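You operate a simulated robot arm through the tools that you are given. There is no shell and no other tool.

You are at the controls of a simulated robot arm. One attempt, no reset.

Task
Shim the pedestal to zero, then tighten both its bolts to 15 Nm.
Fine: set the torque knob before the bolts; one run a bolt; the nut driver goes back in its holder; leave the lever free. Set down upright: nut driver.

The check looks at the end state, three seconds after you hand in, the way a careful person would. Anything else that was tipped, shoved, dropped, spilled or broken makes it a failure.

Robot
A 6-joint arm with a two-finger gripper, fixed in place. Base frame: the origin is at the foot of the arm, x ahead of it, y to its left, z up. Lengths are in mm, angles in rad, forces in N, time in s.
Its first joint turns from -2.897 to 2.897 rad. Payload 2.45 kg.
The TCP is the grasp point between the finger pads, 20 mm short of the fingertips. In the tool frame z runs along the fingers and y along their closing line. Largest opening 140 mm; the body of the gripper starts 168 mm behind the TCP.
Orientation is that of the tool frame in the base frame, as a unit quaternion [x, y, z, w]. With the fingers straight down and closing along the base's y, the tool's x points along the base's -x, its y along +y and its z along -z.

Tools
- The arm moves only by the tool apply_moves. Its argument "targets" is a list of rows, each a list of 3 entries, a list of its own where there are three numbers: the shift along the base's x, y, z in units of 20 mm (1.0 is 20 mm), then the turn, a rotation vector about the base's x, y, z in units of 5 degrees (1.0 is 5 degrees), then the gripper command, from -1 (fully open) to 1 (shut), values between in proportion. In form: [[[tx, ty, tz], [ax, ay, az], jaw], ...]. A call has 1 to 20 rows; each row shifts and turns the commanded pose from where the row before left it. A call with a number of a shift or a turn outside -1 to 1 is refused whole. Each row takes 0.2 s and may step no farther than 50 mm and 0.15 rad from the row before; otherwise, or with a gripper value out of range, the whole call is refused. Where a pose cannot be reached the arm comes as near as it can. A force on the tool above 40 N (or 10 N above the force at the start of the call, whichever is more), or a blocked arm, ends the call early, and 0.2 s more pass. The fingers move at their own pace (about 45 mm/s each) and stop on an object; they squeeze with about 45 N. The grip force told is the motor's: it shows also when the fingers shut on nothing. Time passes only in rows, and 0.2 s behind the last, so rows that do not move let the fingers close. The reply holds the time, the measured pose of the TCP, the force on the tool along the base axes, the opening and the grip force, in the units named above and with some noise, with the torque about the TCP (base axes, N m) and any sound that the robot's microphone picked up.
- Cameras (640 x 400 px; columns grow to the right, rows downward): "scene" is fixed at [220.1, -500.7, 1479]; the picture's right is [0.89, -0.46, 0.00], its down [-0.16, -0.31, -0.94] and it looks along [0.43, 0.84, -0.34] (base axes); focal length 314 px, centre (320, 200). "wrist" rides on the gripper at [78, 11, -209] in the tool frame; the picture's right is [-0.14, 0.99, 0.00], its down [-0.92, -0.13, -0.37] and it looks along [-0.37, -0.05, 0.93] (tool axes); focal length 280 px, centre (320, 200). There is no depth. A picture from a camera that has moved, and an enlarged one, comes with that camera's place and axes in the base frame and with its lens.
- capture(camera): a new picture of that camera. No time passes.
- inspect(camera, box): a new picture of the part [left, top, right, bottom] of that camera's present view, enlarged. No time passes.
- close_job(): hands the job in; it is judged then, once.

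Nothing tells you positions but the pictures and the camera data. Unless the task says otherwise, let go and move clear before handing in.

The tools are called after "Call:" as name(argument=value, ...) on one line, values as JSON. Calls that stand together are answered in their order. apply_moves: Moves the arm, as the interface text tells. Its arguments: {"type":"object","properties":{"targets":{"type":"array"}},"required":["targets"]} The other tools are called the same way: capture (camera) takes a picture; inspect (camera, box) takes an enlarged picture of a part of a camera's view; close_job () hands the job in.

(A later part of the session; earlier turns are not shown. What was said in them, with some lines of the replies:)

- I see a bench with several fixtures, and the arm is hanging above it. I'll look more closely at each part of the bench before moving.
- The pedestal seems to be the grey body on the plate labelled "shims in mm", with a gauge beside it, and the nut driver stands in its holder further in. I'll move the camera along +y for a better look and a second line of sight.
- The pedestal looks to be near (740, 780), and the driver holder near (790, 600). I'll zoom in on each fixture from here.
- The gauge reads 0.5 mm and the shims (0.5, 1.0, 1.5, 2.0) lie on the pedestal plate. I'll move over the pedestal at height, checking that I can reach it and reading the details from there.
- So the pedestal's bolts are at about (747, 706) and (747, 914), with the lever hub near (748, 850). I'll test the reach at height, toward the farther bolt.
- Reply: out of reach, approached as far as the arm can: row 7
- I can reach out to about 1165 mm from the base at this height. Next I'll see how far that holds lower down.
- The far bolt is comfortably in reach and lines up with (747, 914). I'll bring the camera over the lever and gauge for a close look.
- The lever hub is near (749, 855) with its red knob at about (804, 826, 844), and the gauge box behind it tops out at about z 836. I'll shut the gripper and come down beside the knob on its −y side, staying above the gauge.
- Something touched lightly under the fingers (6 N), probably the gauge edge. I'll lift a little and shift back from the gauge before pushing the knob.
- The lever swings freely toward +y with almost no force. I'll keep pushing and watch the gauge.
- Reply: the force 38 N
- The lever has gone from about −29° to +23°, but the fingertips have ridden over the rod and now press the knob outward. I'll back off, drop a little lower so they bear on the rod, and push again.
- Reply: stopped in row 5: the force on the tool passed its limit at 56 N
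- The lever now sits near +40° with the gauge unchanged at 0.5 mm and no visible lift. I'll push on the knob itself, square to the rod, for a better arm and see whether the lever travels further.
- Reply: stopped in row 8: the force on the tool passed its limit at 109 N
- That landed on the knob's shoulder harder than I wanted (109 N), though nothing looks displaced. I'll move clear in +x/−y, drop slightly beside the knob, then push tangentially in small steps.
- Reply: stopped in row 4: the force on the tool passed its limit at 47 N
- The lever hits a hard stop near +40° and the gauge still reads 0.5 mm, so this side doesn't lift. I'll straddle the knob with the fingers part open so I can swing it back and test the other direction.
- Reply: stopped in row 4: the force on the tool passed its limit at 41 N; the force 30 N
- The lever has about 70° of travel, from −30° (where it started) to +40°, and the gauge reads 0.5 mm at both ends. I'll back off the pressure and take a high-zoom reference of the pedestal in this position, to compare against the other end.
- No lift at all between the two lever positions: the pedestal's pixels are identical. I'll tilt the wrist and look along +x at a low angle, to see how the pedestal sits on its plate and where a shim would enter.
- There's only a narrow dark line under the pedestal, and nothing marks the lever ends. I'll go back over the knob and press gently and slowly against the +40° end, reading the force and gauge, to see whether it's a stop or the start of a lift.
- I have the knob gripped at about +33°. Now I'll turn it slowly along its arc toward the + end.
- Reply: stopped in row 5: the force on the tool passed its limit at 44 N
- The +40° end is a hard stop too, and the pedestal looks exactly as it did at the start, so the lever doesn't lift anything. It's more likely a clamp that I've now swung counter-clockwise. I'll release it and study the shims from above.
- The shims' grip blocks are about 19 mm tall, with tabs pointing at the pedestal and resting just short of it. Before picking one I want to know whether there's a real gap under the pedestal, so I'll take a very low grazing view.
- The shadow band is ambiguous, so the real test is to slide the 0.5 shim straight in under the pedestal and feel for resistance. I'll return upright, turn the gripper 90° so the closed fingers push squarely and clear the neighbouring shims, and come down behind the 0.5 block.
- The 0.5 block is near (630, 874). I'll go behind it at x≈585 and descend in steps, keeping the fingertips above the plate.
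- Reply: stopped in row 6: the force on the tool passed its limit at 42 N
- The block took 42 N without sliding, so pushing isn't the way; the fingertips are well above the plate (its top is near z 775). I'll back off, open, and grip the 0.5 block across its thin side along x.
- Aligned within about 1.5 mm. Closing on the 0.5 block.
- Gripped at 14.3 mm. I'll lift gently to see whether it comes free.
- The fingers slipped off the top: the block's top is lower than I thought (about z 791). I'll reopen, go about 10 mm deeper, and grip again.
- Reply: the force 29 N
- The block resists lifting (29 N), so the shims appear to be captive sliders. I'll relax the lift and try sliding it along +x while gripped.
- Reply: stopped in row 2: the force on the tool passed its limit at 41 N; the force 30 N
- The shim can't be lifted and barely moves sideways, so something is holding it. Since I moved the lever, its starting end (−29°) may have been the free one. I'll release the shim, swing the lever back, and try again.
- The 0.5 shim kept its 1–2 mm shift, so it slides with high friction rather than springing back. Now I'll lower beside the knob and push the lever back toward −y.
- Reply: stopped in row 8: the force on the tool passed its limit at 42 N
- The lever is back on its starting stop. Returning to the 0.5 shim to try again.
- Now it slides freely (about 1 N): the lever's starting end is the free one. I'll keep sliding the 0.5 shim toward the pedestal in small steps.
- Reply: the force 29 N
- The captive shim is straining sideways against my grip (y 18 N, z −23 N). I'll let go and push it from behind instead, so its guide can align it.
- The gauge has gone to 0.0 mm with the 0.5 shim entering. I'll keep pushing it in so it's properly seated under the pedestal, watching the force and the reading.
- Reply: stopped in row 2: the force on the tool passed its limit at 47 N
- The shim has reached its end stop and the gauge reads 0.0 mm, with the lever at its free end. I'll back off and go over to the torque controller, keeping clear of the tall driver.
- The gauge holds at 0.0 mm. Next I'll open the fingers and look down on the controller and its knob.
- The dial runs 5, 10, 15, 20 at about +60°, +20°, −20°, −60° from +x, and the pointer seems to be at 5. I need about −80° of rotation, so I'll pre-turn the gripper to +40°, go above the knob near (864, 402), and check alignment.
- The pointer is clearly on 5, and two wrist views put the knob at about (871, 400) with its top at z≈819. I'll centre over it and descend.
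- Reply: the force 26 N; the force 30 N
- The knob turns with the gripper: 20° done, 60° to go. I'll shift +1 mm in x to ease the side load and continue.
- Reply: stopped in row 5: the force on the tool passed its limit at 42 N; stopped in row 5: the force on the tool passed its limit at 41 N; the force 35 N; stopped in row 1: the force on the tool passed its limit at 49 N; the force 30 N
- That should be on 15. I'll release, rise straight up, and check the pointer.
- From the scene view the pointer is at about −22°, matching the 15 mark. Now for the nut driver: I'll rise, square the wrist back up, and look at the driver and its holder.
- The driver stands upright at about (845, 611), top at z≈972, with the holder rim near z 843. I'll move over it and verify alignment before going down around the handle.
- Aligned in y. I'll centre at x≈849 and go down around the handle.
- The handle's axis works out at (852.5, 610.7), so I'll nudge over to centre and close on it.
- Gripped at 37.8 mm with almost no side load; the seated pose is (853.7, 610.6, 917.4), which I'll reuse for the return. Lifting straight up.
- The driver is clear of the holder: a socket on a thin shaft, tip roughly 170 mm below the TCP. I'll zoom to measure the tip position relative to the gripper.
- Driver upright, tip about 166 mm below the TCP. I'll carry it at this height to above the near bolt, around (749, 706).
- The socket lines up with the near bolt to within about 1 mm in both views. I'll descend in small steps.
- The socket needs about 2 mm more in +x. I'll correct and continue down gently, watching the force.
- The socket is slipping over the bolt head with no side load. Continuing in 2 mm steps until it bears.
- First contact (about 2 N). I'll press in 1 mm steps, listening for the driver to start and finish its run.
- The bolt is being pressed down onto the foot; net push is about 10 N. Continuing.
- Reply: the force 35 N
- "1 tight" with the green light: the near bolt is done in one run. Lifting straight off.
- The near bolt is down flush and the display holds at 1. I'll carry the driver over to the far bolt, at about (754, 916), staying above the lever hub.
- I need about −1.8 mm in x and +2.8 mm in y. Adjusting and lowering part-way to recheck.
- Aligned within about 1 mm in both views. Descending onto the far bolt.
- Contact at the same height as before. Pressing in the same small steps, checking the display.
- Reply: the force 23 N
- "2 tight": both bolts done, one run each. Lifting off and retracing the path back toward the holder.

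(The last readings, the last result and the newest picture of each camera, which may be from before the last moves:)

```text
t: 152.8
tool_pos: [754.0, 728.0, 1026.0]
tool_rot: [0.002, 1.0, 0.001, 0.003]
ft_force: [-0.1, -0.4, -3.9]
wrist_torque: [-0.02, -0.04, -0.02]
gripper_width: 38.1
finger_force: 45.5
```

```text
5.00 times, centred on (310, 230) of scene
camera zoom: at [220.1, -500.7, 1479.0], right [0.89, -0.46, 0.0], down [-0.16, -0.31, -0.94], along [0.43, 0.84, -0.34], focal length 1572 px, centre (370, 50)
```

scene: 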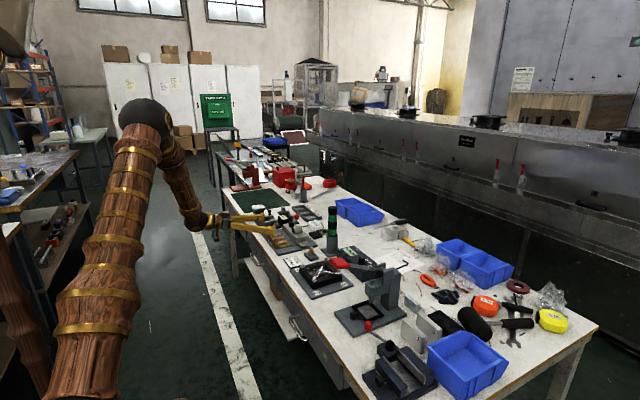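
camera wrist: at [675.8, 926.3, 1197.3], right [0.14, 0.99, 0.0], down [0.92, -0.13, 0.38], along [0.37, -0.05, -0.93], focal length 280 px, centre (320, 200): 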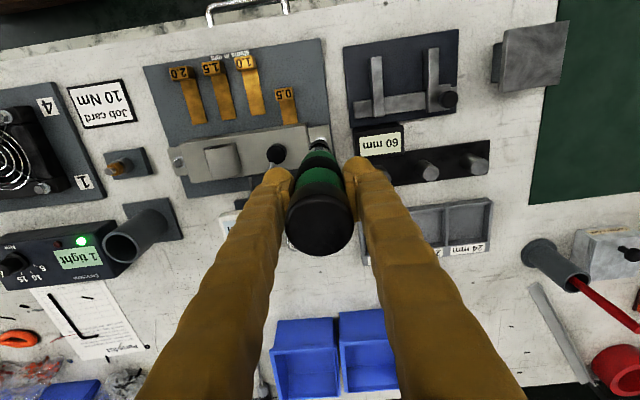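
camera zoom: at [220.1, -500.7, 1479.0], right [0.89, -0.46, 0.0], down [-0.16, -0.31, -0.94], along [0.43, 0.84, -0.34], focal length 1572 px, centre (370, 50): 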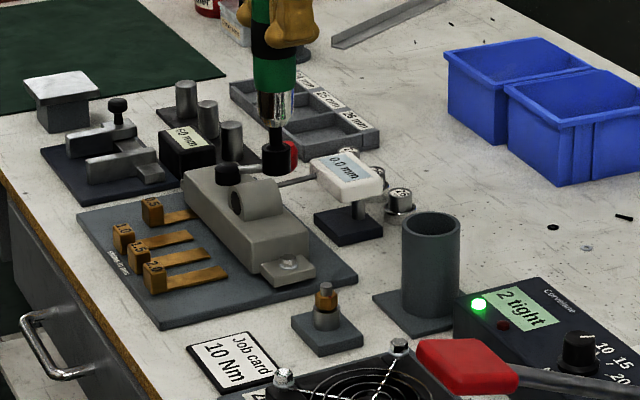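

Call:
apply_moves(targets=[[[0.5, -0.8, 0.5], [0, 0, 0], 1], [[0.8, -0.9, 0.2], [0, 0, 0], 1], [[0.8, -0.9, 0], [0, 0, 0], 1], [[0.8, -0.9, 0], [0, 0, 0], 1], [[0.8, -0.9, 0], [0, 0, 0], 1], [[0.8, -0.9, 0], [0, 0, 0], 1], [[0.47, -0.58, 0], [0, 0, 0], 1], [[0, 0, 0], [0, 0, 0], 1]])

Call:
inspect(camera="scene", box=[310, 190, 360, 260])

Call:
inspect(camera="wrist", box=[260, 90, 400, 260])

```text
t: 154.6
tool_pos: [853.9, 607.6, 1039.6]
tool_rot: [0.001, 1.0, 0.001, 0.003]
ft_force: [-0.4, 0.2, -4.7]
wrist_torque: [-0.01, 0.0, 0.0]
gripper_width: 38.1
finger_force: 45.6
```

```text
5.71 times, centred on (335, 225) of scene
camera zoom: at [220.1, -500.7, 1479.0], right [0.89, -0.46, 0.0], down [-0.16, -0.31, -0.94], along [0.43, 0.84, -0.34], focal length 1796 px, centre (234, 57)
```

zoom: 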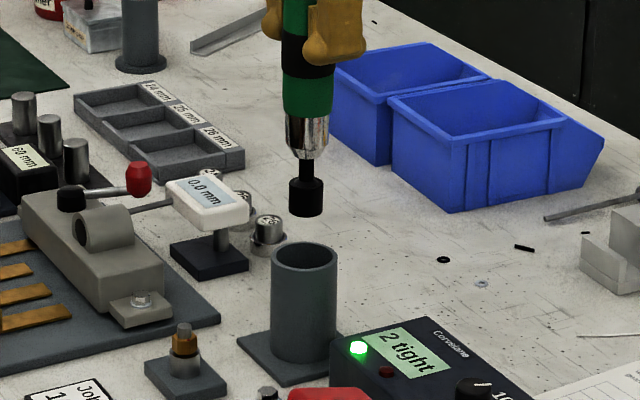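

```text
2.35 times, centred on (330, 175) of wrist
camera zoom: at [774.9, 620.8, 1246.8], right [0.14, 0.99, 0.0], down [0.92, -0.13, 0.37], along [0.37, -0.05, -0.93], focal length 660 px, centre (296, 259)
```

zoom: 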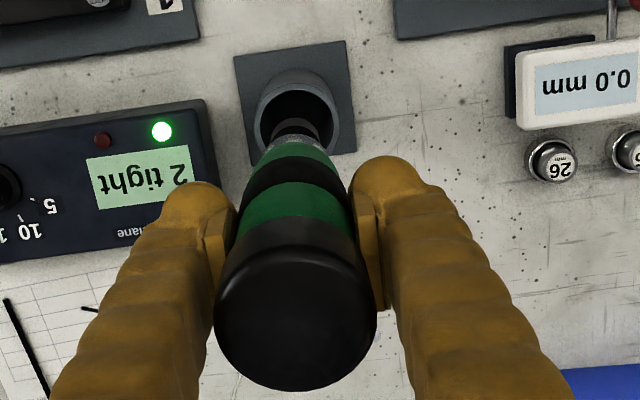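

Slight y correction needed (+2.7 mm), then I'll lower into the holder in stages, watching side forces.

Call:
apply_moves(targets=[[[0, 0.14, 0], [0, 0, 0], 1], [[0, 0, -0.5], [0, 0, 0], 1], [[0, 0, -0.5], [0, 0, 0], 1], [[0, 0, -0.5], [0, 0, 0], 1], [[0, 0, 0], [0, 0, 0], 1]])

Call:
inspect(camera="scene", box=[315, 205, 350, 255])

Call:
inspect(camera="wrist", box=[270, 90, 370, 190])

```text
t: 155.8
tool_pos: [853.6, 612.3, 1008.8]
tool_rot: [0.002, 1.0, 0.0, 0.003]
ft_force: [0.5, 0.0, -3.8]
wrist_torque: [0.0, -0.03, -0.01]
gripper_width: 38.3
finger_force: 45.6
```

```text
8.00 times, centred on (332, 230) of scene
camera zoom: at [220.1, -500.7, 1479.0], right [0.89, -0.46, 0.0], down [-0.16, -0.31, -0.94], along [0.43, 0.84, -0.34], focal length 2515 px, centre (220, -40)
```

zoom: 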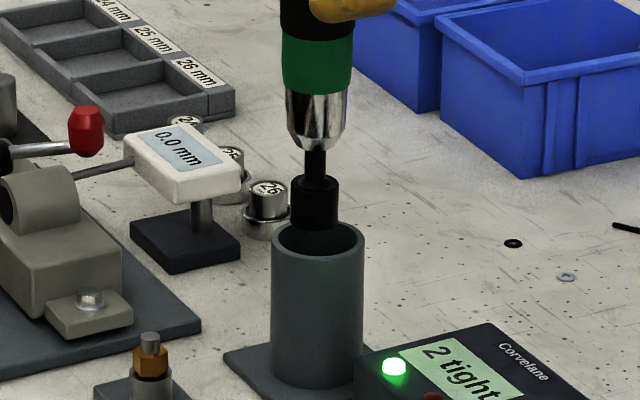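

```text
4.00 times, centred on (320, 140) of wrist
camera zoom: at [773.9, 625.1, 1216.5], right [0.14, 0.99, 0.0], down [0.92, -0.13, 0.38], along [0.37, -0.05, -0.93], focal length 1122 px, centre (320, 440)
```

zoom: 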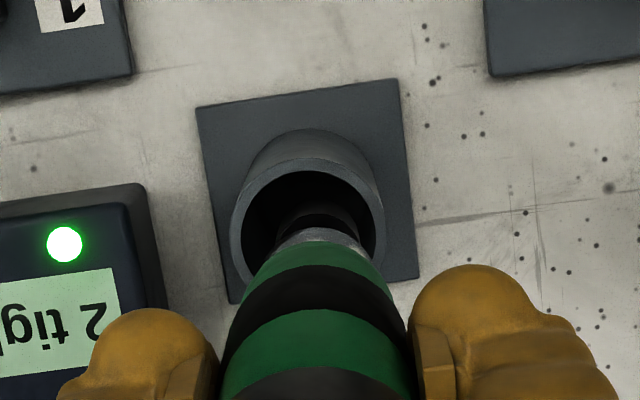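

Call:
apply_moves(targets=[[[0, -0.09, 0], [0, 0, 0], 1], [[0, 0, 0], [0, 0, 0], 1]])

Call:
inspect(camera="scene", box=[315, 205, 350, 255])

Call:
inspect(camera="wrist", box=[270, 90, 370, 190])

```text
t: 156.4
tool_pos: [852.7, 610.0, 1008.8]
tool_rot: [0.002, 1.0, 0.001, 0.003]
ft_force: [-0.1, -0.9, -4.9]
wrist_torque: [0.02, -0.02, 0.0]
gripper_width: 38.1
finger_force: 44.9
```

```text
8.00 times, centred on (332, 230) of scene
camera zoom: at [220.1, -500.7, 1479.0], right [0.89, -0.46, 0.0], down [-0.16, -0.31, -0.94], along [0.43, 0.84, -0.34], focal length 2515 px, centre (220, -40)
```

zoom: 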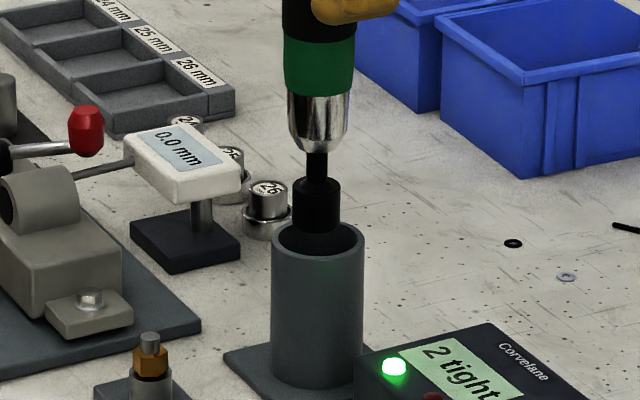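

```text
4.00 times, centred on (320, 140) of wrist
camera zoom: at [773.7, 622.4, 1216.3], right [0.14, 0.99, 0.0], down [0.92, -0.13, 0.37], along [0.37, -0.05, -0.93], focal length 1122 px, centre (320, 440)
```

zoom: 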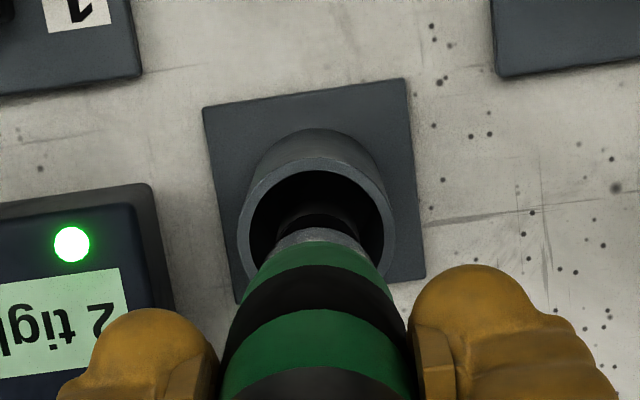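

Centred in both views. Lowering in stages.

Call:
apply_moves(targets=[[[0, 0, -0.5], [0, 0, 0], 1], [[0, 0, -0.5], [0, 0, 0], 1], [[0, 0, -0.5], [0, 0, 0], 1], [[0, 0, 0], [0, 0, 0], 1]])

Call:
inspect(camera="scene", box=[315, 205, 350, 255])

Call:
inspect(camera="wrist", box=[270, 90, 370, 190])

```text
t: 157.4
tool_pos: [853.5, 609.5, 979.6]
tool_rot: [0.001, 1.0, 0.0, 0.004]
ft_force: [-0.1, 0.4, -5.0]
wrist_torque: [-0.03, -0.01, 0.01]
gripper_width: 38.0
finger_force: 44.9
```

```text
8.00 times, centred on (332, 230) of scene
camera zoom: at [220.1, -500.7, 1479.0], right [0.89, -0.46, 0.0], down [-0.16, -0.31, -0.94], along [0.43, 0.84, -0.34], focal length 2515 px, centre (220, -40)
```

zoom: 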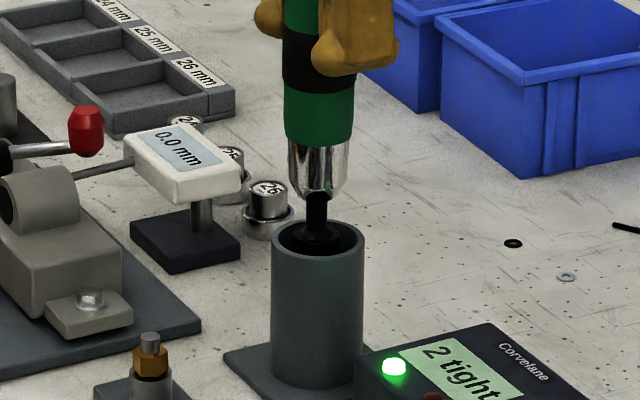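

```text
4.00 times, centred on (320, 140) of wrist
camera zoom: at [774.0, 622.3, 1186.8], right [0.14, 0.99, 0.0], down [0.92, -0.13, 0.37], along [0.37, -0.05, -0.93], focal length 1122 px, centre (320, 440)
```

zoom: 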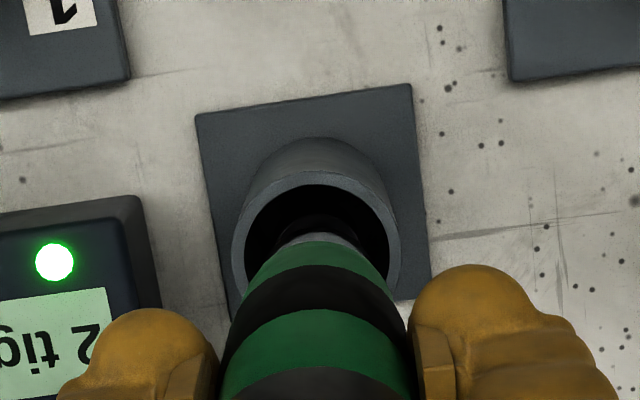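

Call:
apply_moves(targets=[[[0, 0.02, -0.4], [0, 0, 0], 1], [[0, 0, -0.4], [0, 0, 0], 1], [[0, 0, -0.4], [0, 0, 0], 1], [[0, 0, 0], [0, 0, 0], 1]])

Call:
inspect(camera="scene", box=[315, 205, 350, 255])

Call:
inspect(camera="wrist", box=[270, 90, 370, 190])

```text
t: 158.4
tool_pos: [852.3, 610.5, 955.2]
tool_rot: [0.002, 1.0, 0.0, 0.004]
ft_force: [0.3, 0.5, -3.6]
wrist_torque: [-0.01, 0.01, 0.02]
gripper_width: 38.1
finger_force: 45.1
```

```text
8.00 times, centred on (332, 230) of scene
camera zoom: at [220.1, -500.7, 1479.0], right [0.89, -0.46, 0.0], down [-0.16, -0.31, -0.94], along [0.43, 0.84, -0.34], focal length 2515 px, centre (220, -40)
```

zoom: 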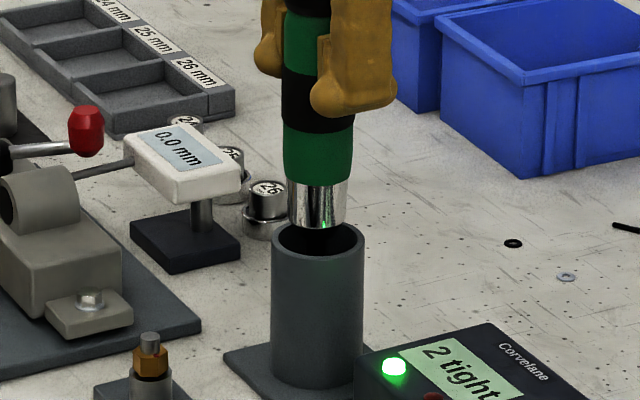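

```text
4.00 times, centred on (320, 140) of wrist
camera zoom: at [774.0, 622.9, 1162.8], right [0.14, 0.99, 0.0], down [0.92, -0.13, 0.37], along [0.37, -0.05, -0.93], focal length 1122 px, centre (320, 440)
```

zoom: 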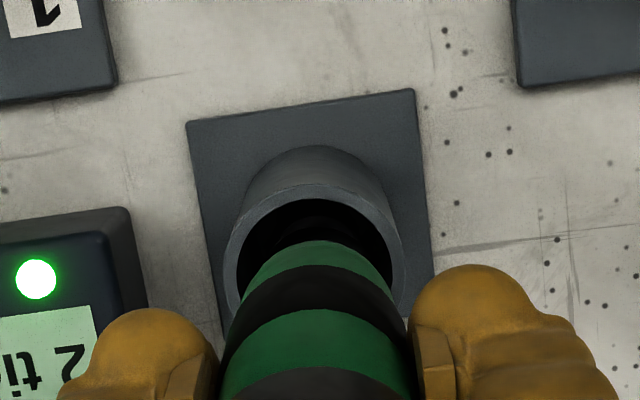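

Call:
apply_moves(targets=[[[0, 0, -0.25], [0, 0, 0], 1], [[0, 0, -0.25], [0, 0, 0], 1], [[0, 0, -0.25], [0, 0, 0], 1], [[0, 0, 0], [0, 0, 0], 1]])

Call:
inspect(camera="scene", box=[315, 205, 350, 255])

```text
t: 159.4
tool_pos: [853.4, 610.6, 941.1]
tool_rot: [0.001, 1.0, 0.0, 0.004]
ft_force: [-0.2, 0.8, -5.2]
wrist_torque: [0.01, -0.03, 0.0]
gripper_width: 38.0
finger_force: 45.3
```

```text
8.00 times, centred on (332, 230) of scene
camera zoom: at [220.1, -500.7, 1479.0], right [0.89, -0.46, 0.0], down [-0.16, -0.31, -0.94], along [0.43, 0.84, -0.34], focal length 2515 px, centre (220, -40)
```

zoom: 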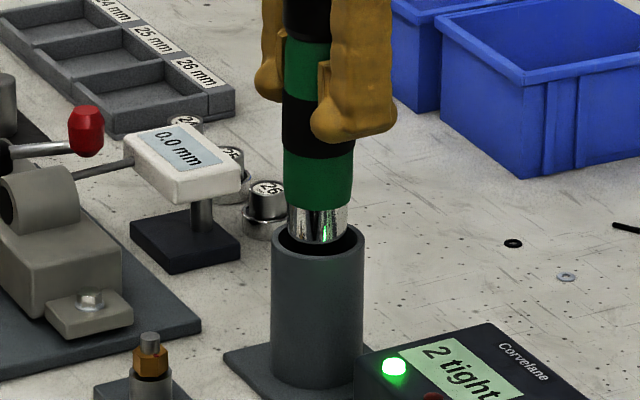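

Call:
apply_moves(targets=[[[0, 0, -0.2], [0, 0, 0], 1], [[0, 0, -0.2], [0, 0, 0], 1], [[0, 0, -0.2], [0, 0, 0], 1], [[0, 0, -0.2], [0, 0, 0], 1], [[0, 0, 0], [0, 0, 0], 1]])

Call:
inspect(camera="scene", box=[315, 205, 350, 255])

```text
t: 160.6
tool_pos: [851.8, 610.7, 924.5]
tool_rot: [0.002, 1.0, 0.0, 0.004]
ft_force: [1.4, -0.1, -4.4]
wrist_torque: [0.03, -0.04, 0.0]
gripper_width: 37.7
finger_force: 45.2
```

```text
8.00 times, centred on (332, 230) of scene
camera zoom: at [220.1, -500.7, 1479.0], right [0.89, -0.46, 0.0], down [-0.16, -0.31, -0.94], along [0.43, 0.84, -0.34], focal length 2515 px, centre (220, -40)
```

zoom: 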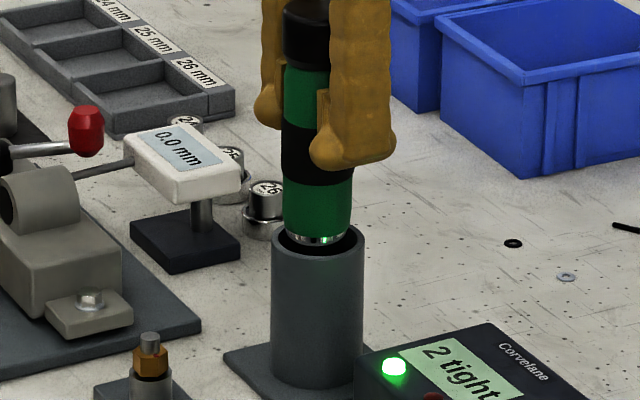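

Call:
apply_moves(targets=[[[0.03, 0, -0.15], [0, 0, 0], 1], [[0, 0, -0.1], [0, 0, 0], 1], [[0, 0, 0], [0, 0, 0], 1]])

Call:
apply_moves(targets=[[[0, 0, -0.1], [0, 0, 0], 1], [[0, 0, 0], [0, 0, 0], 1]])

Call:
inspect(camera="scene", box=[315, 205, 350, 255])

```text
t: 161.4
tool_pos: [854.6, 609.9, 918.6]
tool_rot: [0.002, 1.0, 0.0, 0.002]
ft_force: [-0.5, 0.1, -5.1]
wrist_torque: [0.0, 0.01, 0.04]
gripper_width: 37.8
finger_force: 44.7
```

```text
t: 162.0
tool_pos: [855.0, 611.6, 918.6]
tool_rot: [0.002, 1.0, 0.0, 0.004]
ft_force: [-3.6, -3.0, 9.0]
wrist_torque: [-0.28, 0.37, 0.0]
gripper_width: 38.0
finger_force: 45.0
```

```text
8.00 times, centred on (332, 230) of scene
camera zoom: at [220.1, -500.7, 1479.0], right [0.89, -0.46, 0.0], down [-0.16, -0.31, -0.94], along [0.43, 0.84, -0.34], focal length 2515 px, centre (220, -40)
```

zoom: 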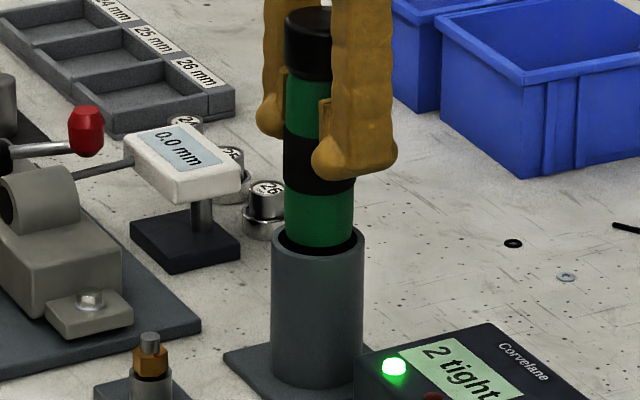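

The driver has bottomed in its holder at the same height it was picked from. Opening the fingers and then rising straight up.

Call:
apply_moves(targets=[[[0, 0, 0.03], [0, 0, 0], 1], [[0, 0, 0], [0, 0, 0], 0.3], [[0, 0, 0], [0, 0, 0], 0], [[0, 0, 0], [0, 0, 0], -0.3], [[0, 0, 0], [0, 0, 0], -0.3], [[0, 0, 0], [0, 0, 0], -0.3]])

Call:
inspect(camera="scene", box=[310, 195, 360, 260])

Call:
inspect(camera="wrist", box=[220, 100, 420, 260])

```text
t: 163.4
tool_pos: [854.4, 609.8, 918.6]
tool_rot: [0.001, 1.0, 0.0, 0.004]
ft_force: [0.1, 0.5, 0.2]
wrist_torque: [0.02, 0.01, 0.01]
gripper_width: 91.1
finger_force: 0.0
```

```text
6.15 times, centred on (335, 228) of scene
camera zoom: at [220.1, -500.7, 1479.0], right [0.89, -0.46, 0.0], down [-0.16, -0.31, -0.94], along [0.43, 0.84, -0.34], focal length 1934 px, centre (228, 31)
```

zoom: 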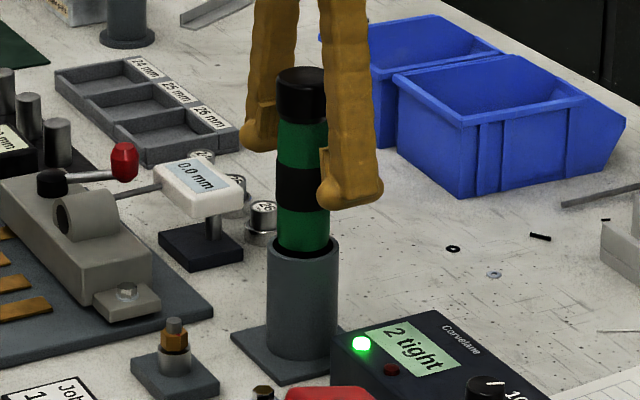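

```text
2.50 times, centred on (320, 180) of wrist
camera zoom: at [775.0, 622.2, 1125.5], right [0.14, 0.99, 0.0], down [0.92, -0.13, 0.37], along [0.37, -0.05, -0.93], focal length 701 px, centre (320, 250)
```

zoom: 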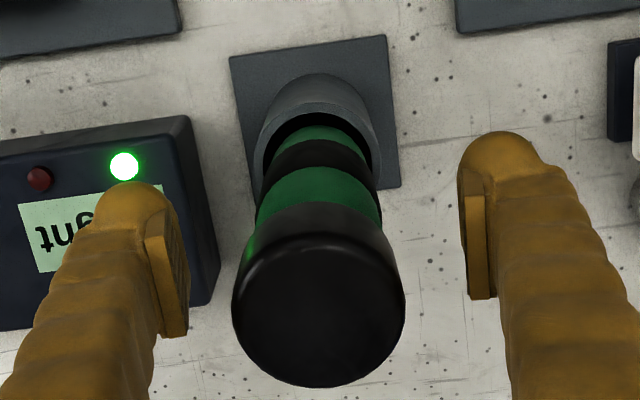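

The driver is standing in its holder as before. Rising clear and then checking the whole bench.

Call:
apply_moves(targets=[[[0, 0, 0.5], [0, 0, 0], -0.3], [[0, 0, 1], [0, 0, 0], -0.3], [[0, 0, 1], [0, 0, 0], -0.3], [[0, 0, 1], [0, 0, 0], -0.3], [[0, 0, 1], [0, 0, 0], -0.3], [[0, 0, 1], [0, 0, 0], -0.3], [[0, 0, 1], [0, 0, 0], -0.3], [[0, 0, 1], [0, 0, 0], -0.3], [[-0.5, 0, 0.5], [0, 0, 0], -0.3], [[-1, 0, 0], [0, 0, 0], -0.3], [[-1, 0.5, 0], [0, 0, 0], -0.3], [[-1, 0.5, 0], [0, 0, 0], -0.3], [[-1, 0.5, 0], [0, 0, 0], -0.3], [[-1, 0.5, 0], [0, 0, 0], -0.3], [[-1, 0.5, 0], [0, 0, 0], -0.3], [[0, 0, 0], [0, 0, 0], -0.3]])

Call:
capture(camera="wrist")

Call:
inspect(camera="scene", box=[255, 205, 355, 270])

Call:
inspect(camera="scene", box=[262, 215, 312, 250])

```text
t: 166.8
tool_pos: [723.7, 660.4, 1078.2]
tool_rot: [0.002, 1.0, 0.0, 0.004]
ft_force: [-0.3, 0.9, 0.8]
wrist_torque: [0.02, -0.02, 0.0]
gripper_width: 91.1
finger_force: 0.2
```

```text
taken
camera wrist: at [644.7, 671.4, 1285.9], right [0.14, 0.99, 0.0], down [0.92, -0.13, 0.37], along [0.37, -0.05, -0.93], focal length 280 px, centre (320, 200)
```

wrist: 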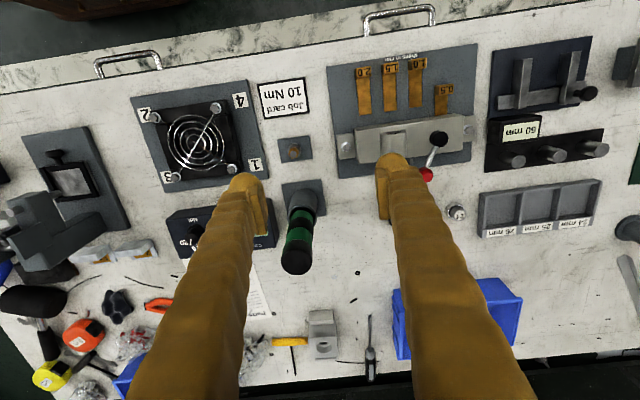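

```text
6.15 times, centred on (305, 238) of scene
camera zoom: at [220.1, -500.7, 1479.0], right [0.89, -0.46, 0.0], down [-0.16, -0.31, -0.94], along [0.43, 0.84, -0.34], focal length 1934 px, centre (412, -31)
```

zoom: 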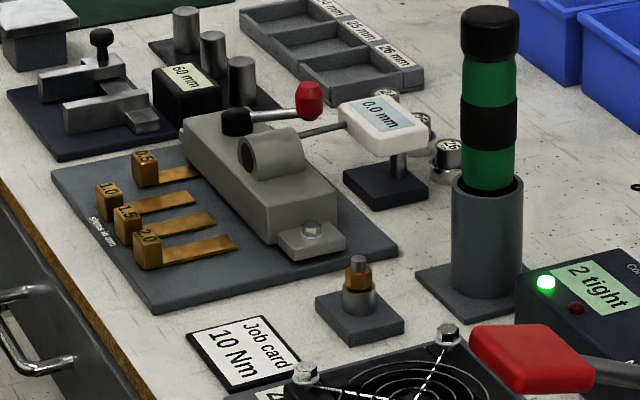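

```text
11.43 times, centred on (287, 232) of scene
camera zoom: at [220.1, -500.7, 1479.0], right [0.89, -0.46, 0.0], down [-0.16, -0.31, -0.94], along [0.43, 0.84, -0.34], focal length 3593 px, centre (697, -171)
```

zoom: 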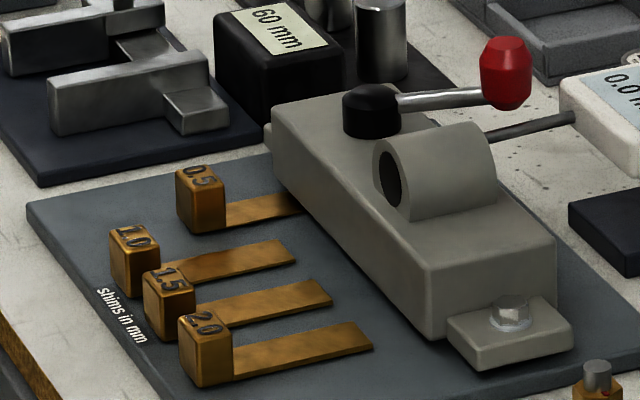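

Before handing in, one last close look at the dial, display, gauge and driver from both cameras.

Call:
inspect(camera="scene", box=[335, 240, 375, 270])

Call:
inspect(camera="scene", box=[295, 205, 345, 250])

Call:
capture(camera="scene")

Call:
inspect(camera="wrist", box=[320, 50, 500, 200])

```text
13.33 times, centred on (355, 255) of scene
camera zoom: at [220.1, -500.7, 1479.0], right [0.89, -0.46, 0.0], down [-0.16, -0.31, -0.94], along [0.43, 0.84, -0.34], focal length 4192 px, centre (-147, -533)
```

zoom: 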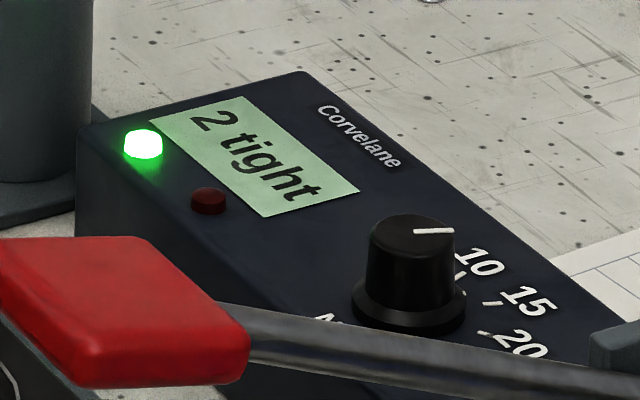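

```text
8.89 times, centred on (320, 228) of scene
camera zoom: at [220.1, -500.7, 1479.0], right [0.89, -0.46, 0.0], down [-0.16, -0.31, -0.94], along [0.43, 0.84, -0.34], focal length 2794 px, centre (320, -44)
```

zoom: 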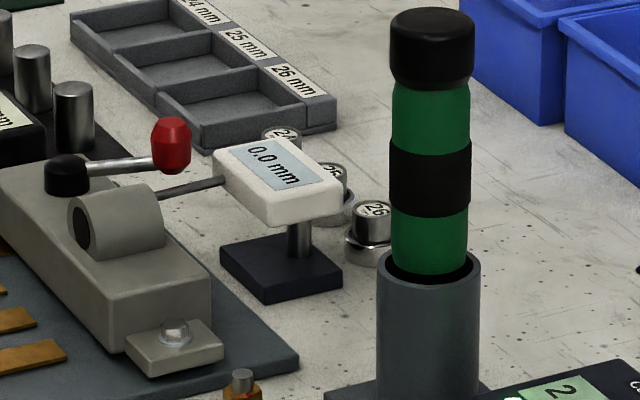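

```text
taken
```

scene: 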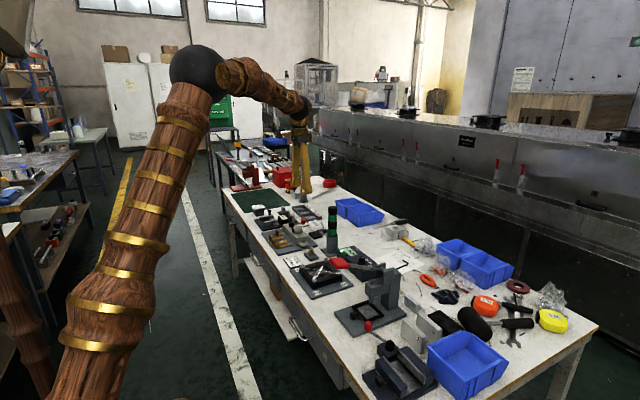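

```text
2.67 times, centred on (410, 125) of wrist
camera zoom: at [644.7, 671.4, 1285.9], right [0.14, 0.99, 0.0], down [0.92, -0.13, 0.37], along [0.37, -0.05, -0.93], focal length 748 px, centre (80, 400)
```

zoom: 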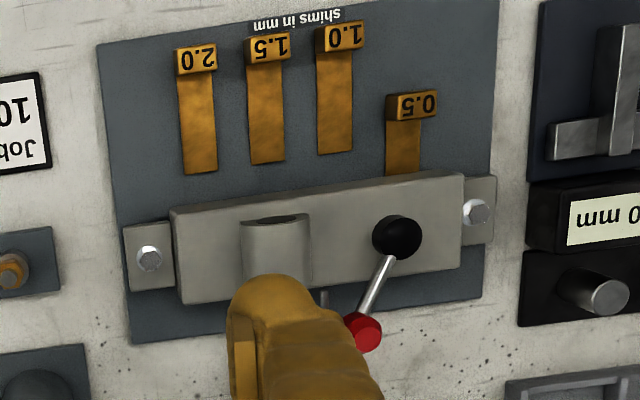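

From the pictures, the gauge reads 0.0 mm with the 0.5 shim under the pedestal, and the lever is at its free end. The dial points at 15 and the display shows "2 tight" with the green light. The driver stands upright in its holder, the other shims and fixtures look undisturbed, and the arm is clear, so I'm handing in.

Call:
close_job()

```text
The job is handed in.
```

I've handed the job in: the pedestal is shimmed to zero and both bolts are tightened at the 15 Nm setting. I haven't had a result back from the check.

- **Shim:** the 0.5 shim is pushed in to its end stop, and the gauge reads 0.0 mm.
- **Torque:** I moved the knob from 5 to 15 before touching the bolts. By the pictures, the pointer is within about a degree of the 15 mark.
- **Bolts:** each bolt got one run. The controller shows "2 tight" with the green light on.
- **Nut driver:** it is back in its holder, upright, at the height I picked it up from.
- **Lever:** it is at the end where it started. I take that to be "free" because the shim slid easily with the lever there and would barely move with it at the other end.

**Hard contact:** while working out what the lever does, I came down on its knob at 109 N and pushed it against its stops at 40–60 N. A few other pushes also reached the 40 N limit, including some on the shim and the torque knob. Nothing looked moved or damaged in the final pictures.
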